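You operate a simulated robot arm through the tools that you are given. There is no shell and no other tool.

The job below is to be done with a simulated two-armed robot. You get a single attempt, and the scene is never put back.

JOB
Tune the radio to 62 AM and play it at about half volume.

It is judged by the outcome, as a careful person would: the job done as asked, and still so three seconds after it is handed in. It fails if anything else is knocked over, pushed out of place, dropped, spilled or broken.

ROBOT AND FRAMES
Two 7-joint arms with three-finger grippers on one trunk that stands fixed in place. Base frame: the origin is at the foot of the trunk, x ahead of it, y to its left, z up. Readings come in mm, degrees, newtons and seconds.
The left shoulder is at [70, 146, 863], the right one opposite. With the tool pointing down near the work surface each hand reaches from about 100 to 640 mm from the base axis, measured 20 degrees to its own side. Payload 2.2 kg a hand.
Tool frame (each hand has its own): the origin (TCP) lies between the finger pads and is the grasp point; the fingertips stand 28 mm ahead of it; z points along the fingers, y is the line along which they close. Largest opening 102 mm; the body of the gripper starts 71 mm behind the TCP.
Orientation is that of the tool frame in the base frame, as a unit quaternion [x, y, z, w]. With the fingers straight down and closing along the base's y, the tool's x points along the base's -x, its y along +y and its z along -z.

CONTROLS
- The arms move only by the tool jog_arm. It takes "left_motion", "right_motion" or both (then of equal length, played together; a hand with none holds still); each is a list of rows, each an object of numbers (a shift or turn left out is 0, a gripper value left out holds the last): "x", "y", "z": the shift along the tool's x, y, z in mm; "wx", "wy", "wz": the turn, a rotation vector about the tool's x, y, z in degrees; "gripper": the closure, from 0 (fully open) to 1 (shut). In form: [{"x": .., "y": .., "z": .., "wx": .., "wy": .., "wz": .., "gripper": ..}, ...]. A call has 1 to 20 rows; each row shifts and turns the commanded pose from where the row before left it, along the tool's axes as they then stand. A row lasts 0.2 s, in which the tool goes at most 50 mm and 8.6 degrees; a call with a longer step from one row to the next is refused whole, and so is a gripper value outside its range. A pose out of reach is approached as far as the arm can. The call stops where the force on the tool passes 40 N (or 10 N more than at its start, if that is more) or the arm is blocked; 0.2 s more then pass. Each finger halts on what it meets, pressing with about 23 N; the grip force reading is that of the motor and also rises with nothing between the fingers. The clock runs only during rows and for 0.2 s after the last one: add rows that do not move to give the fingers time. It gives the time, the measured TCP pose, the force on the tool (base axes), the opening and the grip force at its end, in the units of the frame above (readings bear some noise), with the torque about the TCP (base axes, N m) and any sound that the robot's microphone picked up.
- Cameras (640 x 400 px; columns grow to the right, rows downward): "scene" is now at [129.4, 31.4, 1086.2]; the picture's right is [0.37, -0.93, 0.00], its down [-0.57, -0.23, -0.79] and it looks along [0.73, 0.29, -0.62] (base axes); focal length 302 px, centre (320, 200). "left" rides on the left gripper at [72, 38, -86] in its tool frame; the picture's right is [-0.46, 0.89, 0.00], its down [-0.60, -0.32, -0.73] and it looks along [-0.65, -0.34, 0.68] (tool axes); focal length 256 px, centre (320, 200). "right" rides on the right gripper at [69, 44, -86] in its tool frame; the picture's right is [-0.53, 0.85, 0.00], its down [-0.58, -0.36, -0.73] and it looks along [-0.62, -0.39, 0.68] (tool axes); focal length 256 px, centre (320, 200). There is no depth. A picture from a camera that has moved, and an enlarged one, comes with that camera's place and axes in the base frame and with its lens.
- get_image(camera): a new picture of that camera. No time passes.
- slide_trunk(by): slides the trunk up (or, below 0, down) by that many mm; the arms and the scene camera ride with it, the base frame stays. It gives what a move gives, with no picture.
- turn_head(pan, tilt): turns the head with the scene camera to pan (to the left, within 86 degrees either way) and tilt (down, from -29 to 69), counted from straight ahead of the robot. It gives what a move gives.
- close_up(camera, box): a new picture of the part [left, top, right, bottom] of that camera's present view, enlarged. No time passes.
- job_done(): hands the job in; it is judged then, once.

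Places have to be worked out from the pictures, the camera data and where the tool is seen. Open the grippers and draw the arms clear of the work before you hand the job in, unless the task says otherwise.

The tools are called after "Request:" by a JSON object that holds its "method" and its "body". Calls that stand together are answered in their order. jog_arm: Moves the arms, as the interface text tells. Its arguments: {"type":"object","properties":{"left_motion":{"type":"array","items":{"type":"object","properties":{"x":{"type":"number"},"y":{"type":"number"},"z":{"type":"number"},"wx":{"type":"number"},"wy":{"type":"number"},"wz":{"type":"number"},"gripper":{"type":"number"}}}},"right_motion":{"type":"array","items":{"type":"object","properties":{"x":{"type":"number"},"y":{"type":"number"},"z":{"type":"number"},"wx":{"type":"number"},"wy":{"type":"number"},"wz":{"type":"number"},"gripper":{"type":"number"}}}}},"required":[]} The other tools are called the same way: slide_trunk (by) slides the trunk up or down; turn_head (pan, tilt) turns the head that bears the scene camera; get_image (camera) takes a picture; close_up (camera, box) takes an enlarged picture of a part of a camera's view; job_done () hands the job in.

At the start:

```text
time: 0.0
left_ee_pos: [424.7, 313.4, 862.2]
left_tcp_rot: [0.0, 1.0, -0.001, 0.0]
left_wrist_force: [0.8, -0.9, -0.3]
left_torque: [-0.01, 0.03, -0.01]
left_gripper_width: 101.7
left_finger_force: 0.0
right_ee_pos: [284.5, -33.7, 881.7]
right_tcp_rot: [0.0, 1.0, 0.0, 0.0]
right_wrist_force: [-0.3, 0.4, -0.1]
right_torque: [0.03, -0.02, 0.0]
right_gripper_width: 101.9
right_finger_force: 0.1
trunk travel left (down, up): [-400.0, 540.0]
head pan, tilt: [21.9, 38.3]
```

scene: 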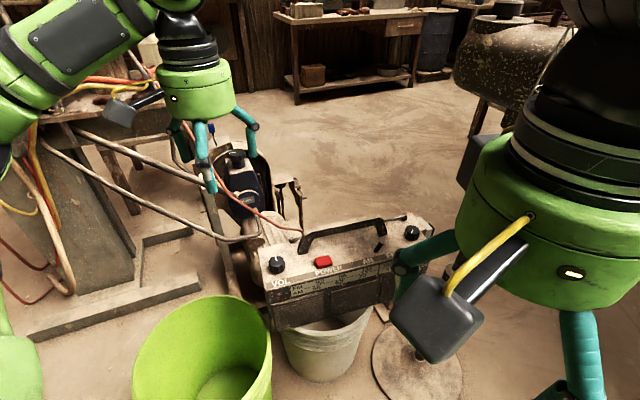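
right: 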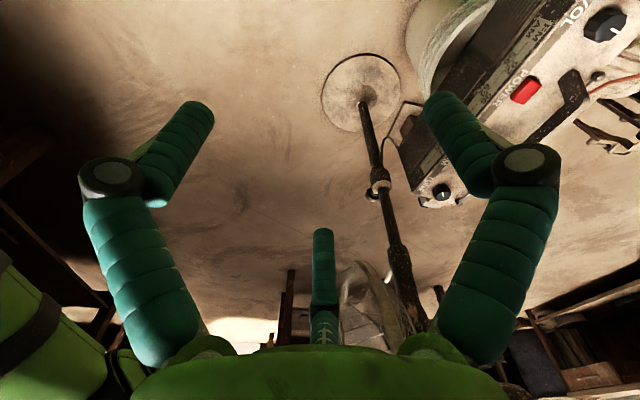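
left: 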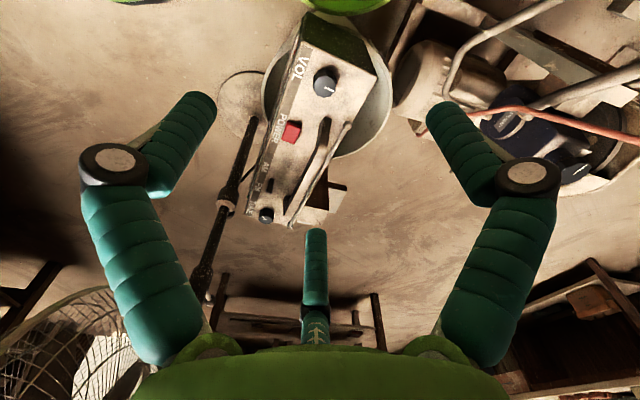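

The radio is in front of me with a VOL knob, a red POWER button, an AM/FM switch and a tuning knob on its top. I'll take enlarged views before moving anything.

Request:
{"method": "close_up", "body": {"camera": "scene", "box": [240, 200, 460, 340]}}

Request:
{"method": "close_up", "body": {"camera": "left", "box": [220, 0, 400, 240]}}

Request:
{"method": "close_up", "body": {"camera": "right", "box": [380, 0, 640, 220]}}

```text
2.86 times, centred on (350, 270) of scene
camera zoom: at [129.4, 31.4, 1086.2], right [0.37, -0.93, 0.0], down [-0.57, -0.23, -0.79], along [0.73, 0.29, -0.62], focal length 862 px, centre (234, 0)
```

zoom: 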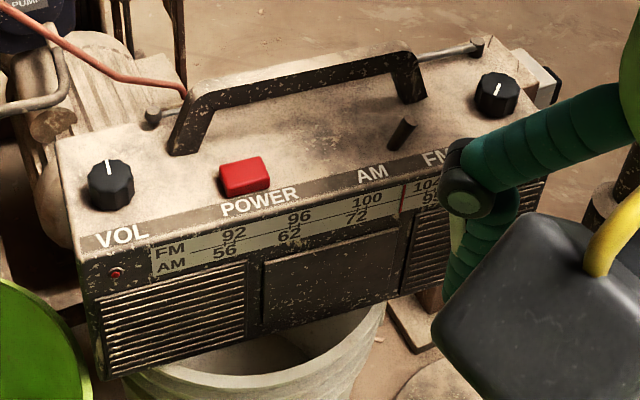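

```text
1.67 times, centred on (310, 120) of left
camera zoom: at [353.0, 349.9, 947.4], right [0.46, 0.89, 0.0], down [0.6, -0.32, 0.73], along [0.65, -0.34, -0.68], focal length 427 px, centre (337, 333)
```

zoom: 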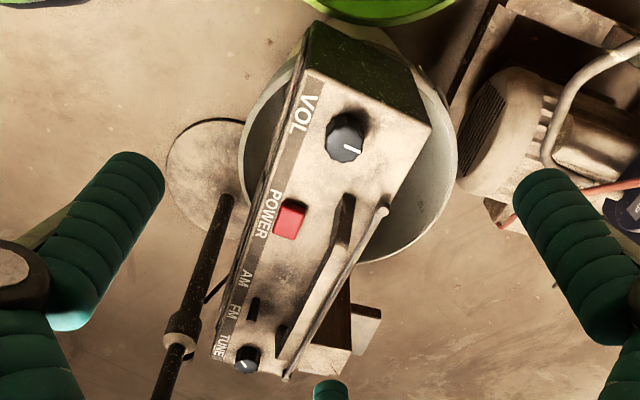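

```text
1.82 times, centred on (510, 110) of right
camera zoom: at [215.0, 9.1, 967.9], right [0.53, 0.85, 0.0], down [0.58, -0.36, 0.73], along [0.62, -0.39, -0.68], focal length 465 px, centre (-26, 364)
```

zoom: 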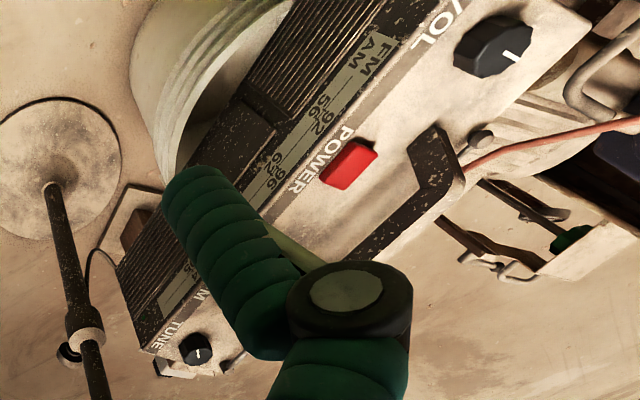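

Triangulating from the scene and left cameras, the VOL knob is near (500, 282, 557) and the TUNE knob near (711, 18, 562). I'll zoom in on the knobs, the dial and the switch.

Request:
{"method": "close_up", "body": {"camera": "scene", "box": [255, 250, 315, 300]}}

Request:
{"method": "close_up", "body": {"camera": "scene", "box": [285, 250, 405, 310]}}

Request:
{"method": "close_up", "body": {"camera": "scene", "box": [360, 210, 440, 270]}}

Request:
{"method": "close_up", "body": {"camera": "left", "box": [285, 50, 365, 110]}}

Request:
{"method": "close_up", "body": {"camera": "left", "box": [240, 150, 320, 230]}}

Request:
{"method": "close_up", "body": {"camera": "right", "box": [410, 160, 490, 220]}}

```text
8.00 times, centred on (285, 275) of scene
camera zoom: at [129.4, 31.4, 1086.2], right [0.37, -0.93, 0.0], down [-0.57, -0.23, -0.79], along [0.73, 0.29, -0.62], focal length 2413 px, centre (600, -400)
```

zoom: 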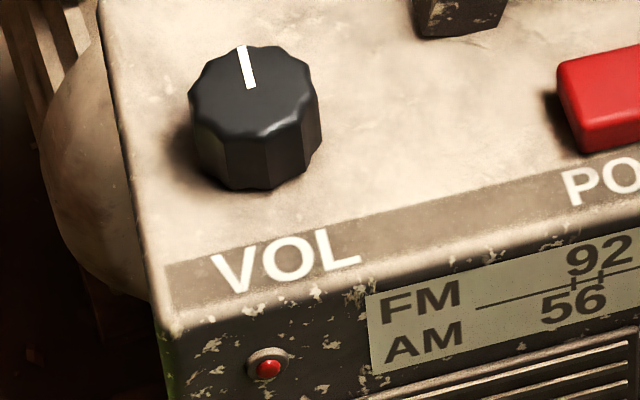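

```text
5.33 times, centred on (345, 280) of scene
camera zoom: at [129.4, 31.4, 1086.2], right [0.37, -0.93, 0.0], down [-0.57, -0.23, -0.79], along [0.73, 0.29, -0.62], focal length 1609 px, centre (187, -227)
```

zoom: 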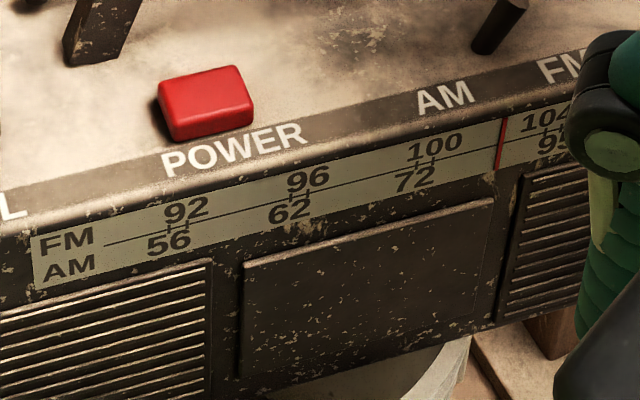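

```text
6.67 times, centred on (400, 240) of scene
camera zoom: at [129.4, 31.4, 1086.2], right [0.37, -0.93, 0.0], down [-0.57, -0.23, -0.79], along [0.73, 0.29, -0.62], focal length 2011 px, centre (-213, -67)
```

zoom: 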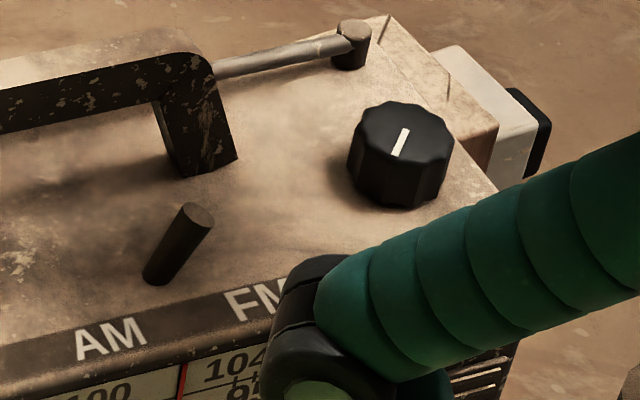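

```text
6.67 times, centred on (325, 80) of left
camera zoom: at [353.0, 349.9, 947.4], right [0.46, 0.89, 0.0], down [0.6, -0.32, 0.73], along [0.65, -0.34, -0.68], focal length 1707 px, centre (287, 1000)
```

zoom: 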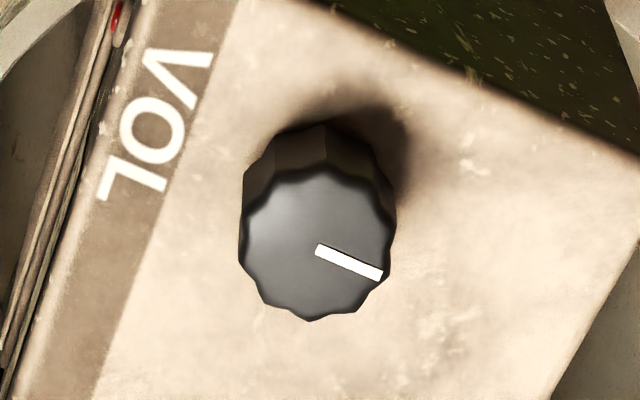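

```text
5.00 times, centred on (280, 190) of left
camera zoom: at [353.0, 349.9, 947.4], right [0.46, 0.89, 0.0], down [0.6, -0.32, 0.73], along [0.65, -0.34, -0.68], focal length 1280 px, centre (520, 250)
```

zoom: 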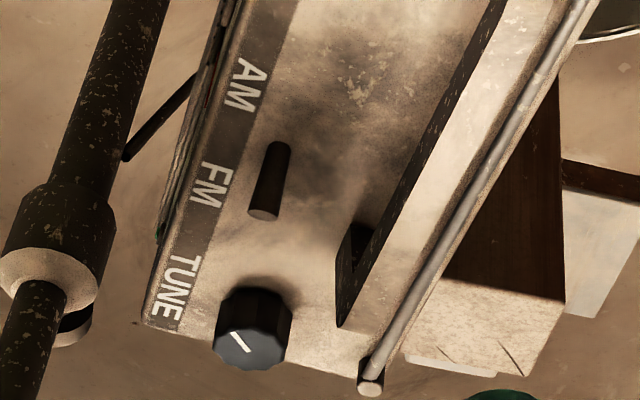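

```text
6.67 times, centred on (450, 190) of right
camera zoom: at [215.0, 9.1, 967.9], right [0.53, 0.85, 0.0], down [0.58, -0.36, 0.73], along [0.62, -0.39, -0.68], focal length 1707 px, centre (-547, 267)
```

zoom: 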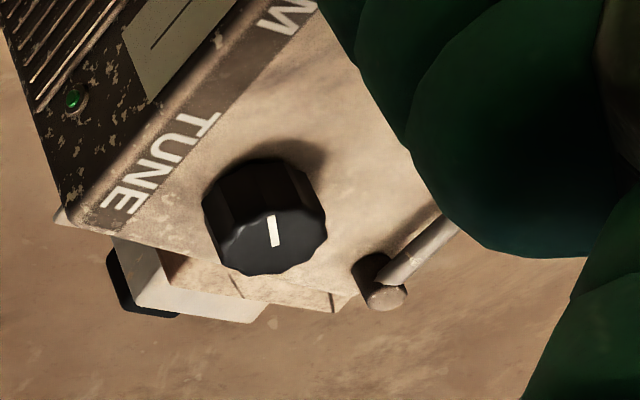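

The band lever leans toward FM and the needle sits near FM 103 / AM 90. I'll let the clock run briefly without moving, to hear whether the radio is on.

Request:
{"method": "jog_arm", "body": {"left_motion": [{"gripper": 0}, {"gripper": 0}, {"gripper": 0}]}}

Request:
{"method": "close_up", "body": {"camera": "scene", "box": [260, 280, 290, 300]}}

Request:
{"method": "close_up", "body": {"camera": "right", "box": [395, 150, 455, 190]}}

```text
time: 0.8
left_ee_pos: [424.3, 311.5, 860.5]
left_tcp_rot: [0.0, 1.0, 0.0, 0.0]
left_wrist_force: [0.1, 1.3, -0.2]
left_torque: [0.01, -0.01, 0.02]
left_gripper_width: 101.9
left_finger_force: 0.0
right_ee_pos: [284.1, -35.0, 881.9]
right_tcp_rot: [0.0, 1.0, 0.0, 0.0]
right_wrist_force: [1.2, -0.4, -0.4]
right_torque: [0.01, -0.02, -0.02]
right_gripper_width: 102.2
right_finger_force: 0.1
trunk travel left (down, up): [-400.0, 540.0]
head pan, tilt: [21.9, 38.3]
```

```text
16.00 times, centred on (275, 290) of scene
camera zoom: at [129.4, 31.4, 1086.2], right [0.37, -0.93, 0.0], down [-0.57, -0.23, -0.79], along [0.73, 0.29, -0.62], focal length 4826 px, centre (1040, -1240)
```

zoom: 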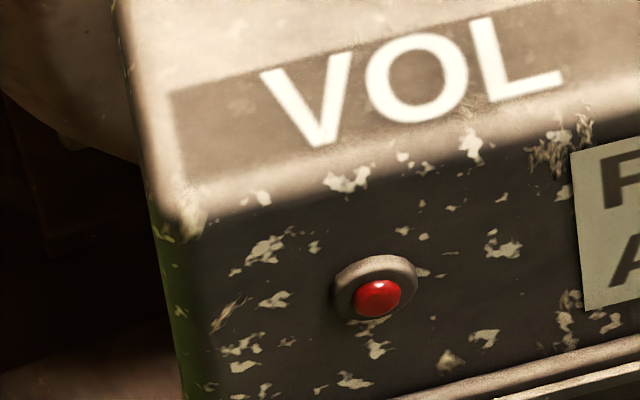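

```text
10.00 times, centred on (425, 170) of right
camera zoom: at [215.0, 9.1, 967.9], right [0.53, 0.85, 0.0], down [0.58, -0.36, 0.73], along [0.62, -0.39, -0.68], focal length 2560 px, centre (-730, 500)
```

zoom: 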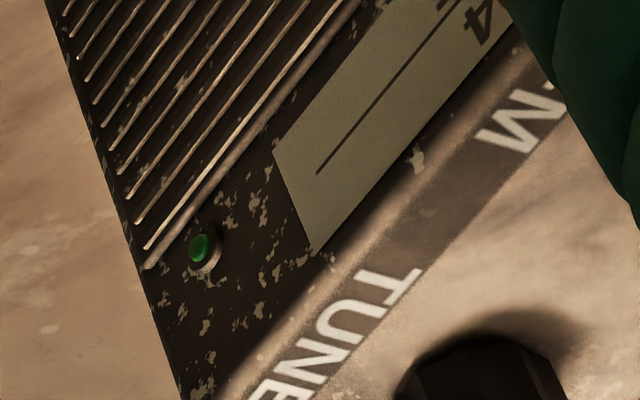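

No sound and no lit LED, so the radio is off. There is also a pedestal fan or stand near the TUNE end, so I'll look around for obstacles before moving the arms.

Request:
{"method": "turn_head", "body": {"pan": -15, "tilt": 35}}

Request:
{"method": "get_image", "body": {"camera": "scene"}}

Request:
{"method": "turn_head", "body": {"pan": 5, "tilt": 55}}

Request:
{"method": "get_image", "body": {"camera": "scene"}}

```text
time: 1.8
left_ee_pos: [422.9, 312.9, 862.0]
left_tcp_rot: [0.0, 1.0, 0.0, 0.0]
left_wrist_force: [0.4, -0.3, 0.1]
left_torque: [0.03, -0.01, 0.0]
left_gripper_width: 102.0
left_finger_force: 0.1
right_ee_pos: [284.3, -34.4, 882.5]
right_tcp_rot: [0.001, 1.0, 0.0, 0.0]
right_wrist_force: [0.0, 0.4, -0.4]
right_torque: [0.02, -0.02, -0.01]
right_gripper_width: 101.8
right_finger_force: 0.0
trunk travel left (down, up): [-400.0, 540.0]
head pan, tilt: [-15.0, 35.0]
```

```text
taken
camera scene: at [134.6, -23.5, 1091.1], right [-0.26, -0.97, 0.0], down [-0.55, 0.15, -0.82], along [0.79, -0.21, -0.57], focal length 302 px, centre (320, 200)
```

scene: 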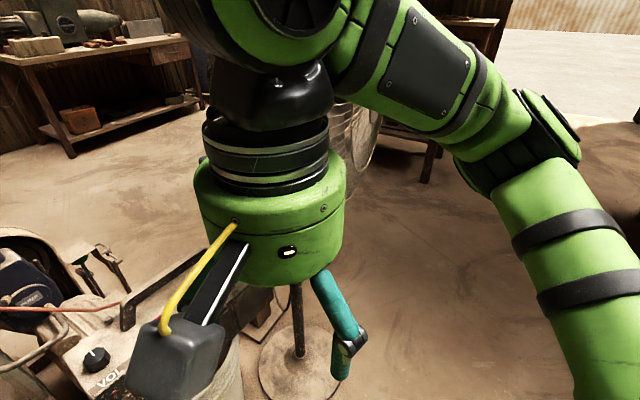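

```text
time: 2.7
left_ee_pos: [423.6, 312.2, 861.2]
left_tcp_rot: [0.0, 1.0, 0.0, 0.0]
left_wrist_force: [-0.2, 0.4, 0.5]
left_torque: [0.0, 0.02, 0.02]
left_gripper_width: 102.0
left_finger_force: 0.2
right_ee_pos: [282.5, -34.9, 882.7]
right_tcp_rot: [0.0, 1.0, 0.0, -0.001]
right_wrist_force: [-0.4, -0.5, 0.0]
right_torque: [0.0, -0.01, 0.0]
right_gripper_width: 102.1
right_finger_force: 0.1
trunk travel left (down, up): [-400.0, 540.0]
head pan, tilt: [5.0, 55.0]
```

```text
taken
camera scene: at [121.4, 5.4, 1063.0], right [0.09, -1.0, 0.0], down [-0.82, -0.07, -0.57], along [0.57, 0.05, -0.82], focal length 302 px, centre (320, 200)
```

scene: 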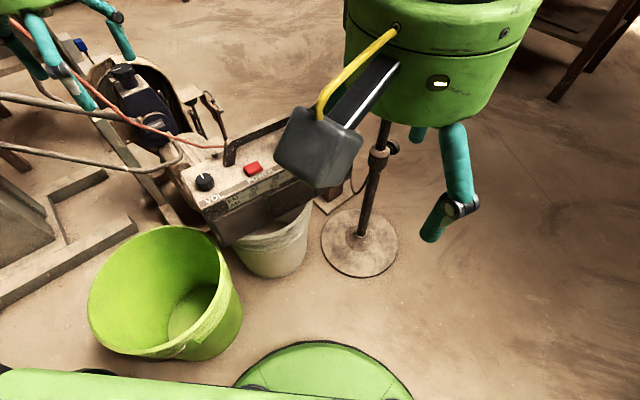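

The upright beside the radio is a pedestal fan with its pole near (662, -100), and the right arm blocks my view of it. I'll check the right side for free space before drawing that arm back.

Request:
{"method": "turn_head", "body": {"pan": -60, "tilt": 35}}

Request:
{"method": "get_image", "body": {"camera": "scene"}}

Request:
{"method": "close_up", "body": {"camera": "right", "box": [260, 200, 460, 360]}}

Request:
{"method": "close_up", "body": {"camera": "left", "box": [0, 180, 260, 400]}}

```text
time: 4.0
left_ee_pos: [423.9, 313.1, 860.7]
left_tcp_rot: [0.0, 1.0, 0.0, 0.0]
left_wrist_force: [-0.3, 0.1, 0.0]
left_torque: [0.01, -0.01, -0.01]
left_gripper_width: 102.3
left_finger_force: 0.0
right_ee_pos: [283.4, -35.1, 880.9]
right_tcp_rot: [0.0, 1.0, 0.0, 0.001]
right_wrist_force: [-0.4, 0.9, -0.4]
right_torque: [-0.01, -0.01, -0.01]
right_gripper_width: 101.9
right_finger_force: 0.0
trunk travel left (down, up): [-400.0, 540.0]
head pan, tilt: [-60.0, 35.0]
```

```text
taken
camera scene: at [93.6, -77.0, 1091.1], right [-0.87, -0.5, 0.0], down [-0.29, 0.5, -0.82], along [0.41, -0.71, -0.57], focal length 302 px, centre (320, 200)
```

scene: 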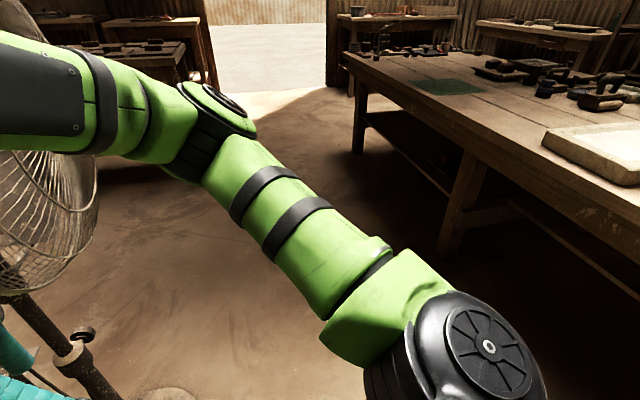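

```text
2.50 times, centred on (360, 280) of right
camera zoom: at [215.0, 9.1, 967.9], right [0.53, 0.85, 0.0], down [0.58, -0.36, 0.73], along [0.62, -0.39, -0.68], focal length 640 px, centre (220, 0)
```

zoom: 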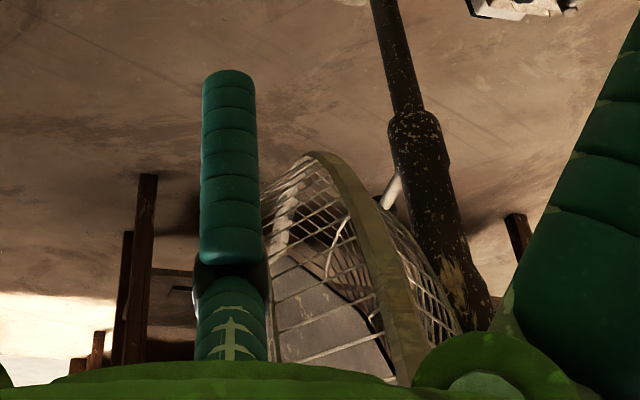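

```text
1.82 times, centred on (130, 290) of left
camera zoom: at [353.0, 349.9, 947.4], right [0.46, 0.89, 0.0], down [0.6, -0.32, 0.73], along [0.65, -0.34, -0.68], focal length 465 px, centre (666, 36)
```

zoom: 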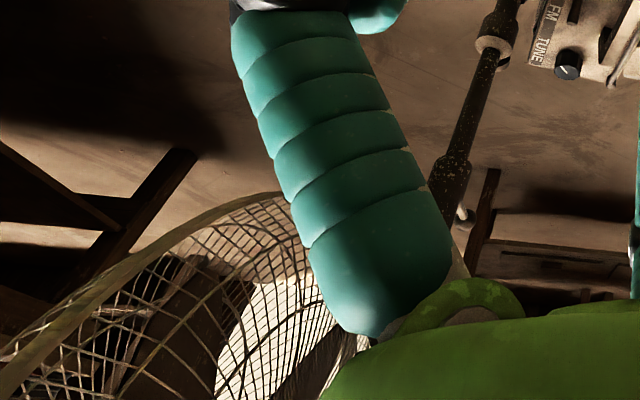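

The fan cage stands to the right of the pole (roughly y < -150, z > 700), so I'll work the radio with the left arm. I'll draw the right arm back to about (220, -250, 880) to clear the view.

Request:
{"method": "jog_arm", "body": {"right_motion": [{"x": 8, "y": -27}, {"x": 8, "y": -27}, {"x": 8, "y": -27}, {"x": 8, "y": -27}, {"x": 8, "y": -27}, {"x": 8, "y": -27}, {"x": 8, "y": -27}, {"x": 8, "y": -27}]}}

Request:
{"method": "turn_head", "body": {"pan": 5, "tilt": 40}}

Request:
{"method": "get_image", "body": {"camera": "scene"}}

```text
time: 5.8
left_ee_pos: [424.0, 311.9, 862.5]
left_tcp_rot: [0.0, 1.0, 0.0, 0.001]
left_wrist_force: [0.1, -0.2, 0.3]
left_torque: [0.0, -0.03, -0.02]
left_gripper_width: 101.9
left_finger_force: 0.0
right_ee_pos: [219.0, -250.6, 883.3]
right_tcp_rot: [-0.001, 1.0, 0.001, 0.0]
right_wrist_force: [0.0, -0.8, -0.4]
right_torque: [-0.04, 0.04, 0.01]
right_gripper_width: 102.0
right_finger_force: 0.0
trunk travel left (down, up): [-400.0, 540.0]
head pan, tilt: [-60.0, 35.0]
```

```text
time: 7.2
left_ee_pos: [425.2, 313.5, 861.7]
left_tcp_rot: [-0.001, 1.0, 0.0, 0.001]
left_wrist_force: [-0.5, -0.5, -1.1]
left_torque: [-0.01, 0.01, 0.0]
left_gripper_width: 102.0
left_finger_force: 0.1
right_ee_pos: [219.8, -250.0, 883.9]
right_tcp_rot: [0.0, 1.0, 0.0, 0.0]
right_wrist_force: [-0.2, -0.1, -1.0]
right_torque: [-0.01, -0.02, 0.04]
right_gripper_width: 102.1
right_finger_force: 0.1
trunk travel left (down, up): [-400.0, 540.0]
head pan, tilt: [5.0, 40.0]
```

```text
taken
camera scene: at [134.2, 6.5, 1083.6], right [0.09, -1.0, 0.0], down [-0.64, -0.06, -0.77], along [0.76, 0.07, -0.64], focal length 302 px, centre (320, 200)
```

scene: 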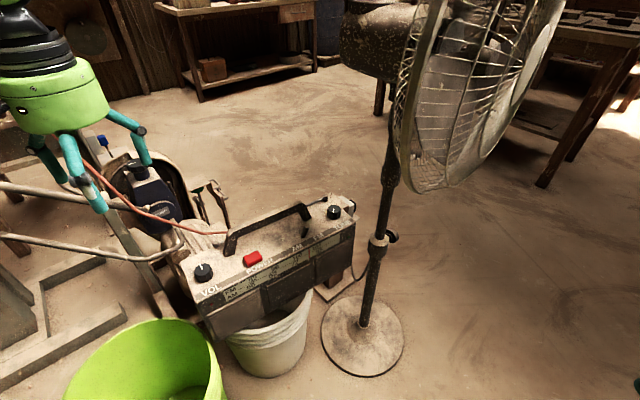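

The view is clear now: the fan motor sits above z ≈ 890 over the TUNE end, so I must stay below it there. I'll close the left gripper and look at what its fingertips actually are, since three teal fingers seem to be visible.

Request:
{"method": "close_up", "body": {"camera": "scene", "box": [0, 50, 170, 220]}}

Request:
{"method": "jog_arm", "body": {"left_motion": [{"gripper": 1}, {"gripper": 1}, {"gripper": 1}, {"gripper": 1}]}}

Request:
{"method": "get_image", "body": {"camera": "left"}}

Request:
{"method": "close_up", "body": {"camera": "scene", "box": [0, 50, 170, 220]}}

```text
2.35 times, centred on (85, 135) of scene
camera zoom: at [134.2, 6.5, 1083.6], right [0.09, -1.0, 0.0], down [-0.64, -0.06, -0.77], along [0.76, 0.07, -0.64], focal length 710 px, centre (873, 353)
```

zoom: 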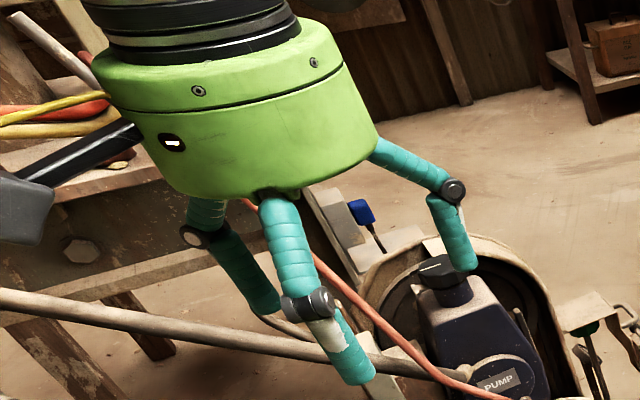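

```text
time: 8.2
left_ee_pos: [424.5, 313.1, 862.3]
left_tcp_rot: [0.0, 1.0, 0.0, 0.0]
left_wrist_force: [0.2, -0.9, -0.7]
left_torque: [0.01, 0.0, -0.03]
left_gripper_width: 2.0
left_finger_force: 23.2
right_ee_pos: [219.3, -249.8, 883.0]
right_tcp_rot: [0.001, 1.0, 0.0, -0.001]
right_wrist_force: [-0.1, -0.7, -0.5]
right_torque: [0.01, 0.02, 0.01]
right_gripper_width: 101.9
right_finger_force: 0.1
trunk travel left (down, up): [-400.0, 540.0]
head pan, tilt: [5.0, 40.0]
```

```text
taken
camera left: at [353.0, 349.9, 947.4], right [0.46, 0.89, 0.0], down [0.6, -0.32, 0.73], along [0.65, -0.34, -0.68], focal length 256 px, centre (320, 200)
```

left: 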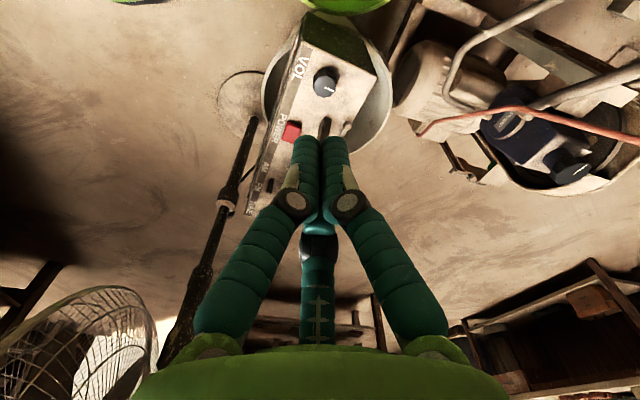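

```text
2.35 times, centred on (85, 135) of scene
camera zoom: at [134.2, 6.6, 1083.6], right [0.09, -1.0, 0.0], down [-0.64, -0.06, -0.77], along [0.76, 0.07, -0.64], focal length 710 px, centre (873, 353)
```

zoom: 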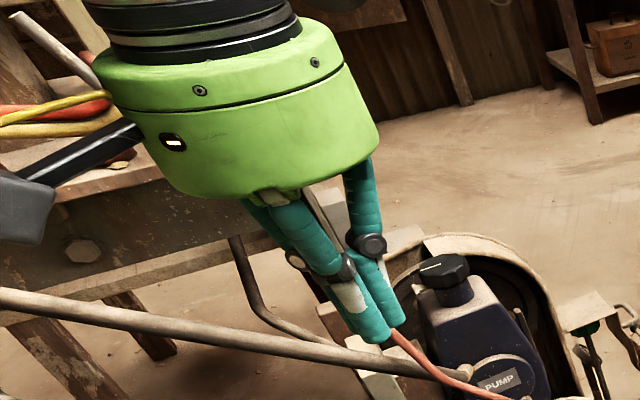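

The hand is really three teal fingers that meet on the tool axis. I'll bring the closed left hand above the POWER button at about (554, 190), stopping at TCP z ≈ 650 to check alignment.

Request:
{"method": "jog_arm", "body": {"left_motion": [{"x": -16.2, "y": -15.4, "z": 20}, {"x": -16.2, "y": -15.4, "z": 20}, {"x": -16.2, "y": -15.4, "z": 20}, {"x": -16.2, "y": -15.4, "z": 20}, {"x": -16.2, "y": -15.4, "z": 20}, {"x": -16.2, "y": -15.4, "z": 20}, {"x": -16.2, "y": -15.4, "z": 20}, {"x": -16.2, "y": -15.4, "z": 20}, {"z": 25}, {"z": 25}]}}

Request:
{"method": "turn_head", "body": {"pan": 12, "tilt": 40}}

Request:
{"method": "get_image", "body": {"camera": "scene"}}

Request:
{"method": "get_image", "body": {"camera": "left"}}

```text
time: 10.4
left_ee_pos: [554.2, 190.0, 648.8]
left_tcp_rot: [0.0, 1.0, 0.0, 0.0]
left_wrist_force: [-0.7, -1.1, 0.2]
left_torque: [0.0, 0.0, -0.02]
left_gripper_width: 2.2
left_finger_force: 22.9
right_ee_pos: [219.2, -250.3, 881.8]
right_tcp_rot: [0.0, 1.0, 0.0, 0.0]
right_wrist_force: [-0.6, 0.2, 0.0]
right_torque: [-0.02, 0.02, 0.04]
right_gripper_width: 102.0
right_finger_force: 0.0
trunk travel left (down, up): [-400.0, 540.0]
head pan, tilt: [5.0, 40.0]
```

```text
time: 11.1
left_ee_pos: [553.5, 188.8, 650.9]
left_tcp_rot: [0.0, 1.0, 0.0, 0.001]
left_wrist_force: [0.6, -0.1, 0.4]
left_torque: [0.0, 0.01, 0.0]
left_gripper_width: 2.3
left_finger_force: 23.0
right_ee_pos: [219.6, -249.6, 883.2]
right_tcp_rot: [0.001, 1.0, -0.001, 0.0]
right_wrist_force: [-0.3, -0.5, 0.1]
right_torque: [-0.01, -0.01, 0.0]
right_gripper_width: 101.9
right_finger_force: 0.1
trunk travel left (down, up): [-400.0, 540.0]
head pan, tilt: [12.0, 40.0]
```

```text
taken
camera scene: at [132.7, 16.8, 1083.6], right [0.21, -0.98, 0.0], down [-0.63, -0.13, -0.77], along [0.75, 0.16, -0.64], focal length 302 px, centre (320, 200)
```

scene: 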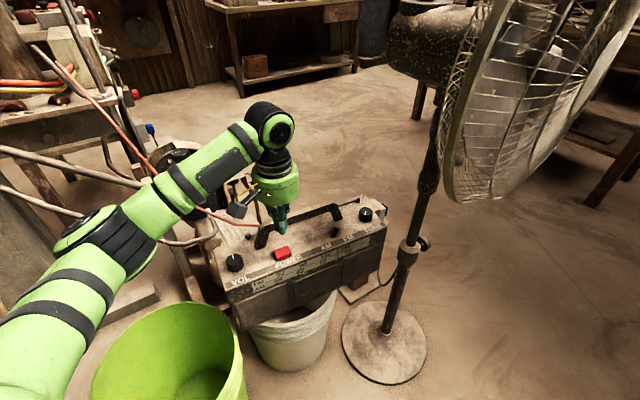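

```text
taken
camera left: at [482.1, 227.0, 736.7], right [0.47, 0.89, 0.0], down [0.6, -0.32, 0.73], along [0.65, -0.34, -0.68], focal length 256 px, centre (320, 200)
```

left: 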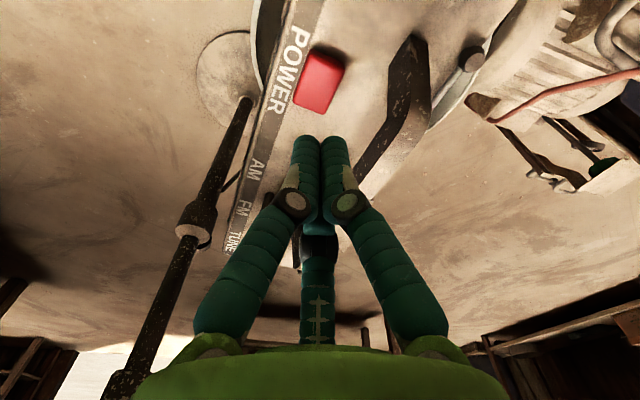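

The hand is lined up above the red button to within a couple of mm. I'll descend to just above it and then creep down in small steps.

Request:
{"method": "jog_arm", "body": {"left_motion": [{"x": 1.5, "y": 2, "z": 20}, {"z": 20}, {"z": 15}, {"z": 2}, {"z": 2}, {"z": 2}]}}

Request:
{"method": "close_up", "body": {"camera": "scene", "box": [210, 160, 400, 300]}}

Request:
{"method": "get_image", "body": {"camera": "left"}}

```text
time: 12.5
left_ee_pos: [552.6, 191.4, 590.5]
left_tcp_rot: [-0.001, 1.0, -0.001, 0.0]
left_wrist_force: [-0.1, 0.0, 0.0]
left_torque: [-0.02, 0.01, 0.01]
left_gripper_width: 2.4
left_finger_force: 23.3
right_ee_pos: [220.2, -249.4, 883.2]
right_tcp_rot: [-0.001, 1.0, 0.0, 0.0]
right_wrist_force: [0.7, -0.2, 0.2]
right_torque: [-0.04, 0.0, -0.02]
right_gripper_width: 101.9
right_finger_force: 0.0
trunk travel left (down, up): [-400.0, 540.0]
head pan, tilt: [12.0, 40.0]
```

```text
2.86 times, centred on (305, 230) of scene
camera zoom: at [132.7, 16.9, 1083.6], right [0.21, -0.98, 0.0], down [-0.63, -0.13, -0.77], along [0.75, 0.16, -0.64], focal length 862 px, centre (363, 114)
```

zoom: 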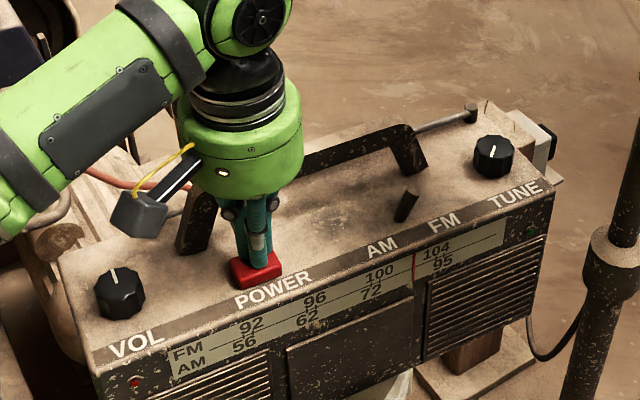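

```text
taken
camera left: at [481.0, 229.0, 676.3], right [0.46, 0.89, 0.0], down [0.6, -0.32, 0.73], along [0.65, -0.34, -0.68], focal length 256 px, centre (320, 200)
```

left: 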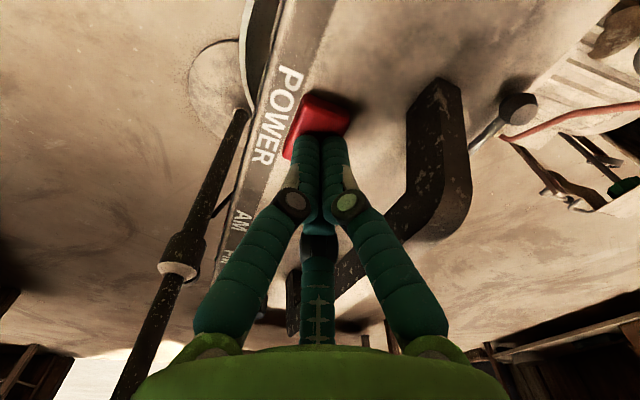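

The fingertips are right over the button with about 5 mm to go. I'll creep down in 1.5 mm steps and listen.

Request:
{"method": "jog_arm", "body": {"left_motion": [{"z": 1.5}, {"z": 1.5}, {"z": 1.5}, {"z": 1.5}, {"z": 1.5}, {"z": 1.5}]}}

```text
time: 13.9
left_ee_pos: [553.7, 192.5, 582.8]
left_tcp_rot: [0.0, 1.0, -0.001, 0.0]
left_wrist_force: [3.5, -0.6, 6.7]
left_torque: [0.01, -0.04, 0.0]
left_gripper_width: 6.1
left_finger_force: 23.1
right_ee_pos: [220.0, -250.8, 884.1]
right_tcp_rot: [0.0, 1.0, 0.0, 0.0]
right_wrist_force: [0.2, 0.3, 0.1]
right_torque: [-0.01, 0.01, -0.02]
right_gripper_width: 102.1
right_finger_force: 0.1
trunk travel left (down, up): [-400.0, 540.0]
head pan, tilt: [12.0, 40.0]
heard: click
```

I felt contact (about 7 N) and heard a click. I'll lift off and listen for the radio.

Request:
{"method": "jog_arm", "body": {"left_motion": [{"z": -10}, {"z": -15}, {"z": -20}, {"z": -20}]}}

Request:
{"method": "close_up", "body": {"camera": "scene", "box": [210, 160, 400, 300]}}

Request:
{"method": "close_up", "body": {"camera": "scene", "box": [240, 240, 310, 300]}}

```text
time: 14.9
left_ee_pos: [551.7, 191.9, 646.4]
left_tcp_rot: [0.001, 1.0, 0.001, -0.001]
left_wrist_force: [-0.8, -0.1, -0.8]
left_torque: [0.02, -0.01, 0.0]
left_gripper_width: 2.1
left_finger_force: 23.2
right_ee_pos: [220.4, -249.9, 882.9]
right_tcp_rot: [-0.001, 1.0, 0.001, 0.001]
right_wrist_force: [0.1, 0.4, 0.6]
right_torque: [0.02, 0.01, 0.0]
right_gripper_width: 102.0
right_finger_force: 0.0
trunk travel left (down, up): [-400.0, 540.0]
head pan, tilt: [12.0, 40.0]
```

```text
2.86 times, centred on (305, 230) of scene
camera zoom: at [132.3, 16.8, 1083.6], right [0.21, -0.98, 0.0], down [-0.63, -0.13, -0.77], along [0.75, 0.16, -0.64], focal length 862 px, centre (363, 114)
```

zoom: 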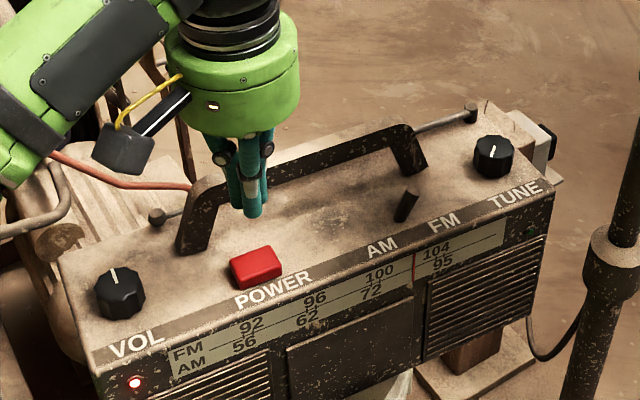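

```text
6.67 times, centred on (275, 270) of scene
camera zoom: at [132.3, 16.8, 1083.6], right [0.21, -0.98, 0.0], down [-0.63, -0.13, -0.77], along [0.75, 0.16, -0.64], focal length 2011 px, centre (620, -267)
```

zoom: 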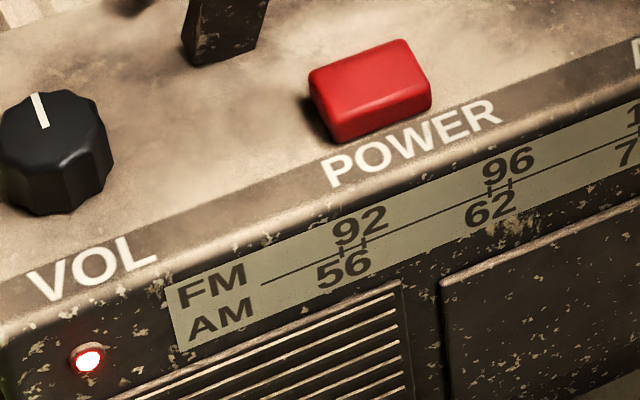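

The red power LED is now lit, but there is no sound yet. Next is the band lever: its tip is near (642, 79, 572) leaning to FM, so I'll move the closed hand to its FM side at about (661, 56), staying high to test the reach.

Request:
{"method": "jog_arm", "body": {"left_motion": [{"x": -18.2, "y": -22.75}, {"x": -18.2, "y": -22.75}, {"x": -18.2, "y": -22.75}, {"x": -18.2, "y": -22.75}, {"x": -18.2, "y": -22.75}, {"x": -18.2, "y": -22.75}, {}, {}]}}

Request:
{"method": "get_image", "body": {"camera": "scene"}}

Request:
{"method": "get_image", "body": {"camera": "left"}}

```text
time: 16.7
left_ee_pos: [636.0, 79.0, 644.8]
left_tcp_rot: [0.0, 1.0, 0.0, 0.001]
left_wrist_force: [-0.9, 0.1, -0.9]
left_torque: [0.02, -0.01, -0.01]
left_gripper_width: 2.0
left_finger_force: 23.1
left hand out of reach, approached as far as the arm can: row 5, 6
right_ee_pos: [219.9, -250.3, 883.2]
right_tcp_rot: [0.0, 1.0, -0.001, 0.0]
right_wrist_force: [0.2, 0.7, 0.7]
right_torque: [0.01, 0.01, 0.03]
right_gripper_width: 101.8
right_finger_force: 0.0
trunk travel left (down, up): [-400.0, 540.0]
head pan, tilt: [12.0, 40.0]
```

```text
taken
camera scene: at [132.7, 16.9, 1083.6], right [0.21, -0.98, 0.0], down [-0.63, -0.13, -0.77], along [0.75, 0.16, -0.64], focal length 302 px, centre (320, 200)
```

scene: 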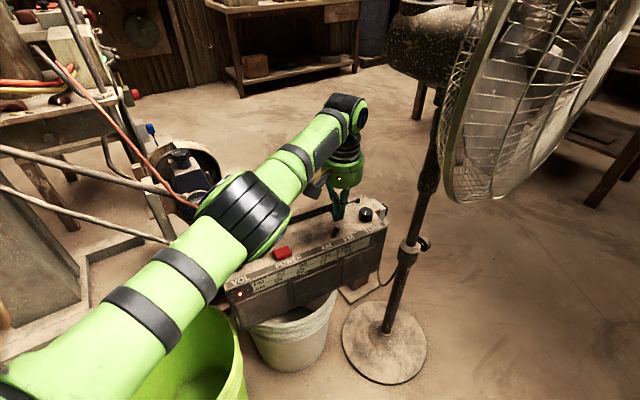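

```text
taken
camera left: at [563.6, 116.4, 731.3], right [0.47, 0.89, 0.0], down [0.6, -0.32, 0.73], along [0.65, -0.34, -0.68], focal length 256 px, centre (320, 200)
```

left: 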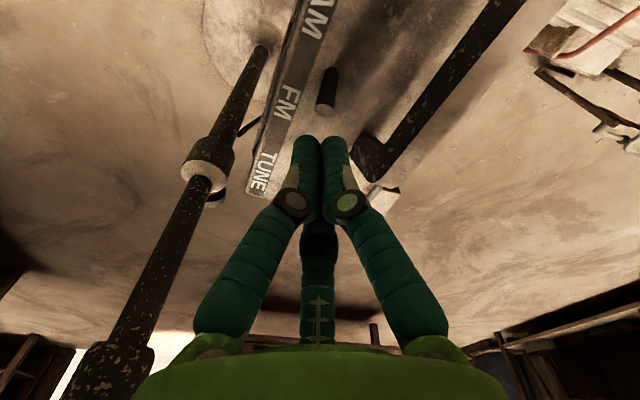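

With the tool vertical, the arm tops out at about (636, 79), so I need to lean the fingers forward to gain reach. I'll tilt the tool about 20° (fingers pointing forward) at this safe height and see where it settles.

Request:
{"method": "jog_arm", "body": {"left_motion": [{"wy": -5}, {"wy": -5}, {"wy": -5}, {"wy": -5}, {}, {}]}}

Request:
{"method": "close_up", "body": {"camera": "scene", "box": [270, 80, 430, 280]}}

Request:
{"method": "get_image", "body": {"camera": "left"}}

```text
time: 18.1
left_ee_pos: [635.2, 78.5, 645.1]
left_tcp_rot: [0.0, 0.985, 0.0, 0.173]
left_wrist_force: [-0.4, -0.1, -0.1]
left_torque: [0.0, -0.01, 0.05]
left_gripper_width: 2.1
left_finger_force: 23.0
right_ee_pos: [219.7, -250.2, 882.7]
right_tcp_rot: [-0.001, 1.0, 0.0, 0.0]
right_wrist_force: [0.5, -0.1, -0.6]
right_torque: [0.03, -0.01, 0.03]
right_gripper_width: 102.2
right_finger_force: 0.1
trunk travel left (down, up): [-400.0, 540.0]
head pan, tilt: [12.0, 40.0]
```

```text
2.00 times, centred on (350, 180) of scene
camera zoom: at [132.6, 16.9, 1083.6], right [0.21, -0.98, 0.0], down [-0.63, -0.13, -0.77], along [0.75, 0.16, -0.64], focal length 603 px, centre (260, 240)
```

zoom: 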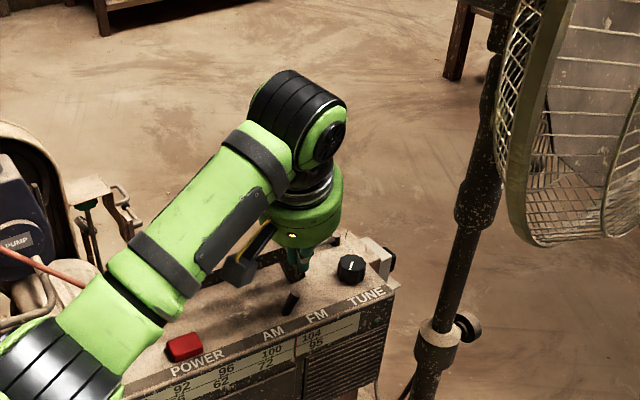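

```text
taken
camera left: at [538.4, 116.1, 701.3], right [0.44, 0.89, 0.16], down [0.32, -0.32, 0.89], along [0.84, -0.34, -0.42], focal length 256 px, centre (320, 200)
```

left: 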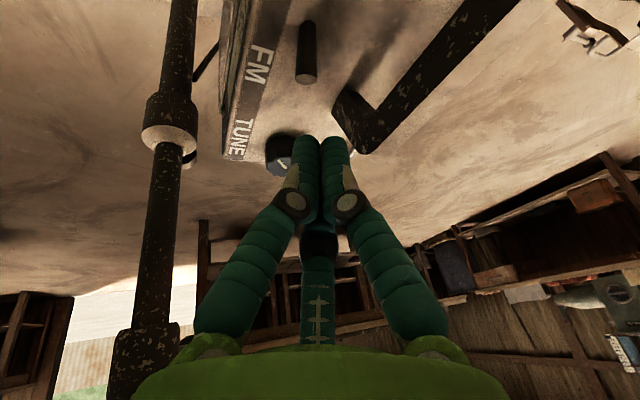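

Tilting works: the tool is at (635, 78.5, 645) leaning 20° forward. Next I'll shift to the FM side of the lever and descend 40 mm, then check.

Request:
{"method": "jog_arm", "body": {"left_motion": [{"x": -7.7, "y": -12, "z": 2.8}, {"x": -7.7, "y": -12, "z": 2.8}, {"x": 6.84, "z": 18.8}, {"x": 6.84, "z": 18.8}, {}]}}

Request:
{"method": "close_up", "body": {"camera": "scene", "box": [290, 130, 410, 250]}}

Request:
{"method": "get_image", "body": {"camera": "left"}}

```text
time: 19.3
left_ee_pos: [650.9, 54.5, 605.6]
left_tcp_rot: [0.0, 0.985, 0.0, 0.174]
left_wrist_force: [0.8, -0.1, 0.1]
left_torque: [0.02, -0.01, 0.01]
left_gripper_width: 2.0
left_finger_force: 22.8
right_ee_pos: [218.9, -251.2, 882.8]
right_tcp_rot: [0.0, 1.0, 0.0, 0.0]
right_wrist_force: [0.2, -0.8, -0.1]
right_torque: [0.01, 0.02, 0.01]
right_gripper_width: 102.2
right_finger_force: 0.0
trunk travel left (down, up): [-400.0, 540.0]
head pan, tilt: [12.0, 40.0]
```

```text
3.33 times, centred on (350, 190) of scene
camera zoom: at [132.6, 16.9, 1083.6], right [0.21, -0.98, 0.0], down [-0.63, -0.13, -0.77], along [0.75, 0.16, -0.64], focal length 1005 px, centre (220, 233)
```

zoom: 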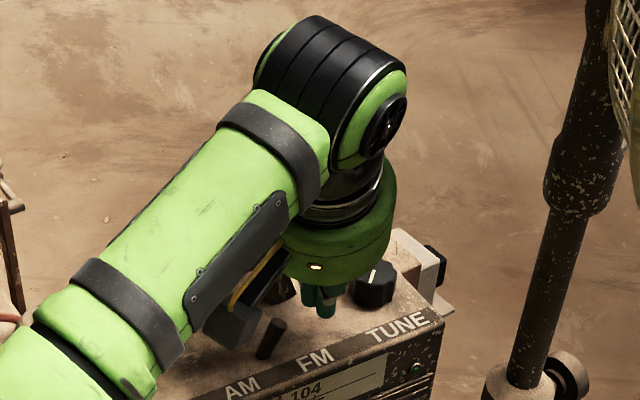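

```text
taken
camera left: at [553.5, 92.2, 661.8], right [0.44, 0.89, 0.16], down [0.32, -0.32, 0.89], along [0.84, -0.34, -0.42], focal length 256 px, centre (320, 200)
```

left: 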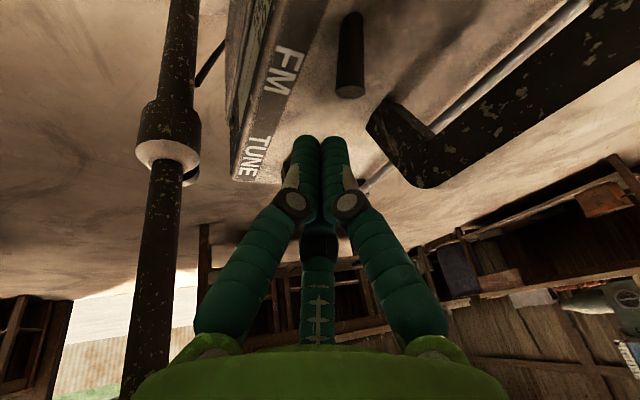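

The fingertips are at about (660, 54, 579), on the FM side of the lever and clear of the TUNE knob. I'll lower 22 mm and push toward AM along (-0.62, 0.78) in 5 mm steps.

Request:
{"method": "jog_arm", "body": {"left_motion": [{"x": 3.76, "z": 10.3}, {"x": 3.76, "z": 10.3}, {"x": 2.93, "y": 3.9, "z": -1.07}, {"x": 2.93, "y": 3.9, "z": -1.07}, {"x": 2.93, "y": 3.9, "z": -1.07}, {"x": 2.93, "y": 3.9, "z": -1.07}, {"x": 2.93, "y": 3.9, "z": -1.07}, {"x": 2.93, "y": 3.9, "z": -1.07}]}}

Request:
{"method": "get_image", "body": {"camera": "left"}}

Request:
{"method": "close_up", "body": {"camera": "scene", "box": [290, 170, 410, 250]}}

```text
time: 21.1
left_ee_pos: [632.6, 77.2, 582.9]
left_tcp_rot: [0.0, 0.985, 0.0, 0.174]
left_wrist_force: [0.0, 0.3, 0.5]
left_torque: [0.02, 0.0, 0.0]
left_gripper_width: 2.0
left_finger_force: 23.3
right_ee_pos: [219.8, -249.8, 882.4]
right_tcp_rot: [0.0, 1.0, 0.0, -0.001]
right_wrist_force: [-0.6, 0.4, -0.7]
right_torque: [0.01, 0.03, 0.0]
right_gripper_width: 101.9
right_finger_force: 0.1
trunk travel left (down, up): [-400.0, 540.0]
head pan, tilt: [12.0, 40.0]
```

```text
taken
camera left: at [536.4, 115.2, 640.2], right [0.44, 0.89, 0.16], down [0.32, -0.32, 0.89], along [0.84, -0.34, -0.42], focal length 256 px, centre (320, 200)
```

left: 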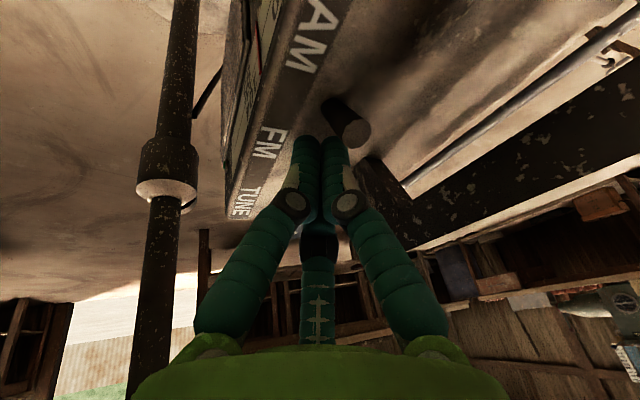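

```text
5.00 times, centred on (350, 210) of scene
camera zoom: at [132.7, 16.9, 1083.6], right [0.21, -0.98, 0.0], down [-0.63, -0.13, -0.77], along [0.75, 0.16, -0.64], focal length 1508 px, centre (170, 150)
```

zoom: 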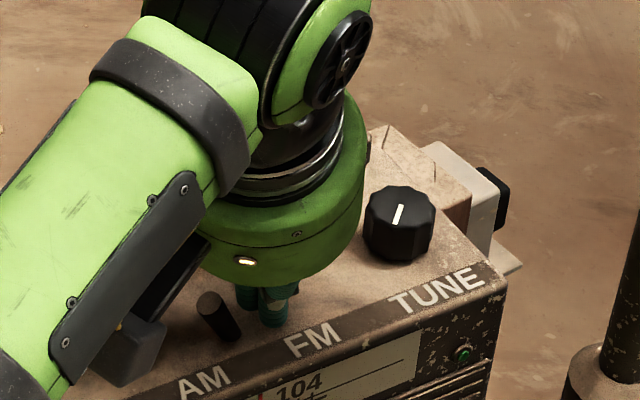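

The lever now leans toward AM. I'll push a little further to be sure it is fully over, watching the force.

Request:
{"method": "jog_arm", "body": {"left_motion": [{"x": 1.76, "y": 2.34, "z": -0.64}, {"x": 1.76, "y": 2.34, "z": -0.64}, {"x": 1.76, "y": 2.34, "z": -0.64}, {"x": 1.76, "y": 2.34, "z": -0.64}]}}

Request:
{"method": "get_image", "body": {"camera": "left"}}

Request:
{"method": "close_up", "body": {"camera": "scene", "box": [290, 170, 410, 250]}}

```text
time: 22.1
left_ee_pos: [626.4, 86.0, 584.5]
left_tcp_rot: [0.0, 0.984, 0.0, 0.175]
left_wrist_force: [4.0, -3.3, 3.3]
left_torque: [0.01, -0.12, -0.06]
left_gripper_width: 2.1
left_finger_force: 23.5
right_ee_pos: [220.1, -249.9, 883.1]
right_tcp_rot: [0.0, 1.0, 0.0, 0.0]
right_wrist_force: [0.3, -0.3, 0.4]
right_torque: [0.01, 0.0, 0.02]
right_gripper_width: 102.1
right_finger_force: 0.0
trunk travel left (down, up): [-400.0, 540.0]
head pan, tilt: [12.0, 40.0]
```

```text
taken
camera left: at [529.1, 123.9, 640.6], right [0.44, 0.89, 0.16], down [0.31, -0.32, 0.89], along [0.84, -0.34, -0.42], focal length 256 px, centre (320, 200)
```

left: 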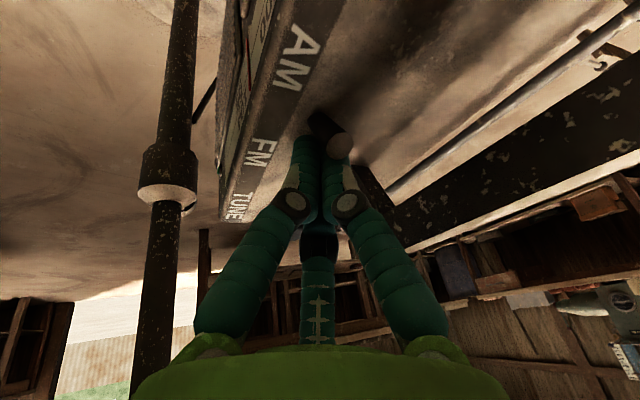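

```text
5.00 times, centred on (350, 210) of scene
camera zoom: at [132.7, 16.6, 1083.6], right [0.21, -0.98, 0.0], down [-0.63, -0.13, -0.77], along [0.75, 0.16, -0.64], focal length 1508 px, centre (170, 150)
```

zoom: 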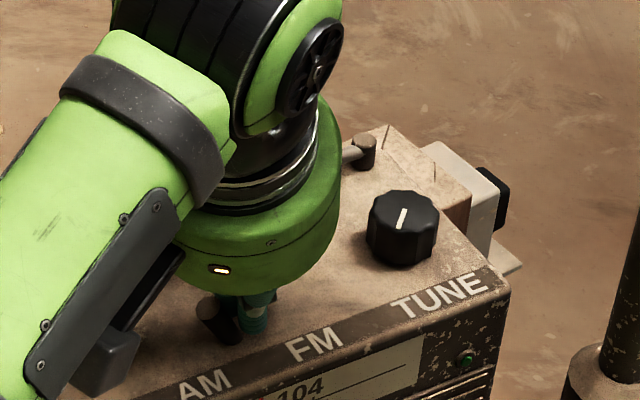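

The lever is now pressing on its AM stop (about 6 N). I'll back off toward FM side, rise, and inspect the lever.

Request:
{"method": "jog_arm", "body": {"left_motion": [{"x": -2.93, "y": -3.9, "z": 1.07}, {"x": -2.93, "y": -3.9, "z": 1.07}, {"x": -2.93, "y": -3.9, "z": 1.07}, {"x": -6.84, "z": -18.8}, {"x": -6.84, "z": -18.8}, {"x": -6.84, "z": -18.8}, {"x": -6.84, "z": -18.8}]}}

Request:
{"method": "close_up", "body": {"camera": "scene", "box": [270, 170, 410, 270]}}

Request:
{"method": "get_image", "body": {"camera": "left"}}

```text
time: 23.7
left_ee_pos: [634.5, 75.6, 663.7]
left_tcp_rot: [0.0, 0.985, 0.0, 0.174]
left_wrist_force: [-0.5, 0.1, -0.3]
left_torque: [0.01, 0.01, -0.01]
left_gripper_width: 2.2
left_finger_force: 22.9
right_ee_pos: [221.6, -250.4, 882.1]
right_tcp_rot: [0.0, 1.0, 0.0, 0.0]
right_wrist_force: [-0.1, 0.2, 0.2]
right_torque: [0.01, 0.02, -0.02]
right_gripper_width: 102.0
right_finger_force: 0.1
trunk travel left (down, up): [-400.0, 540.0]
head pan, tilt: [12.0, 40.0]
```

```text
4.00 times, centred on (340, 220) of scene
camera zoom: at [132.4, 16.8, 1083.6], right [0.21, -0.98, 0.0], down [-0.63, -0.13, -0.77], along [0.75, 0.16, -0.64], focal length 1206 px, centre (240, 120)
```

zoom: 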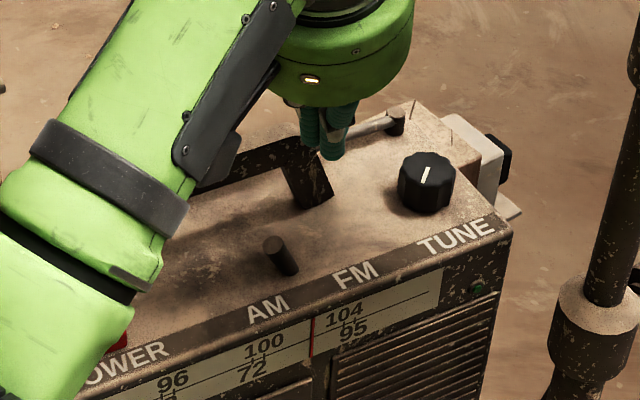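

```text
taken
camera left: at [537.6, 113.4, 720.6], right [0.44, 0.89, 0.16], down [0.32, -0.32, 0.89], along [0.84, -0.34, -0.42], focal length 256 px, centre (320, 200)
```

left: 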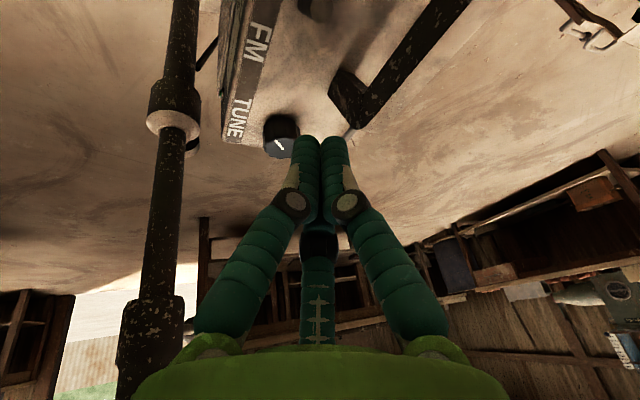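

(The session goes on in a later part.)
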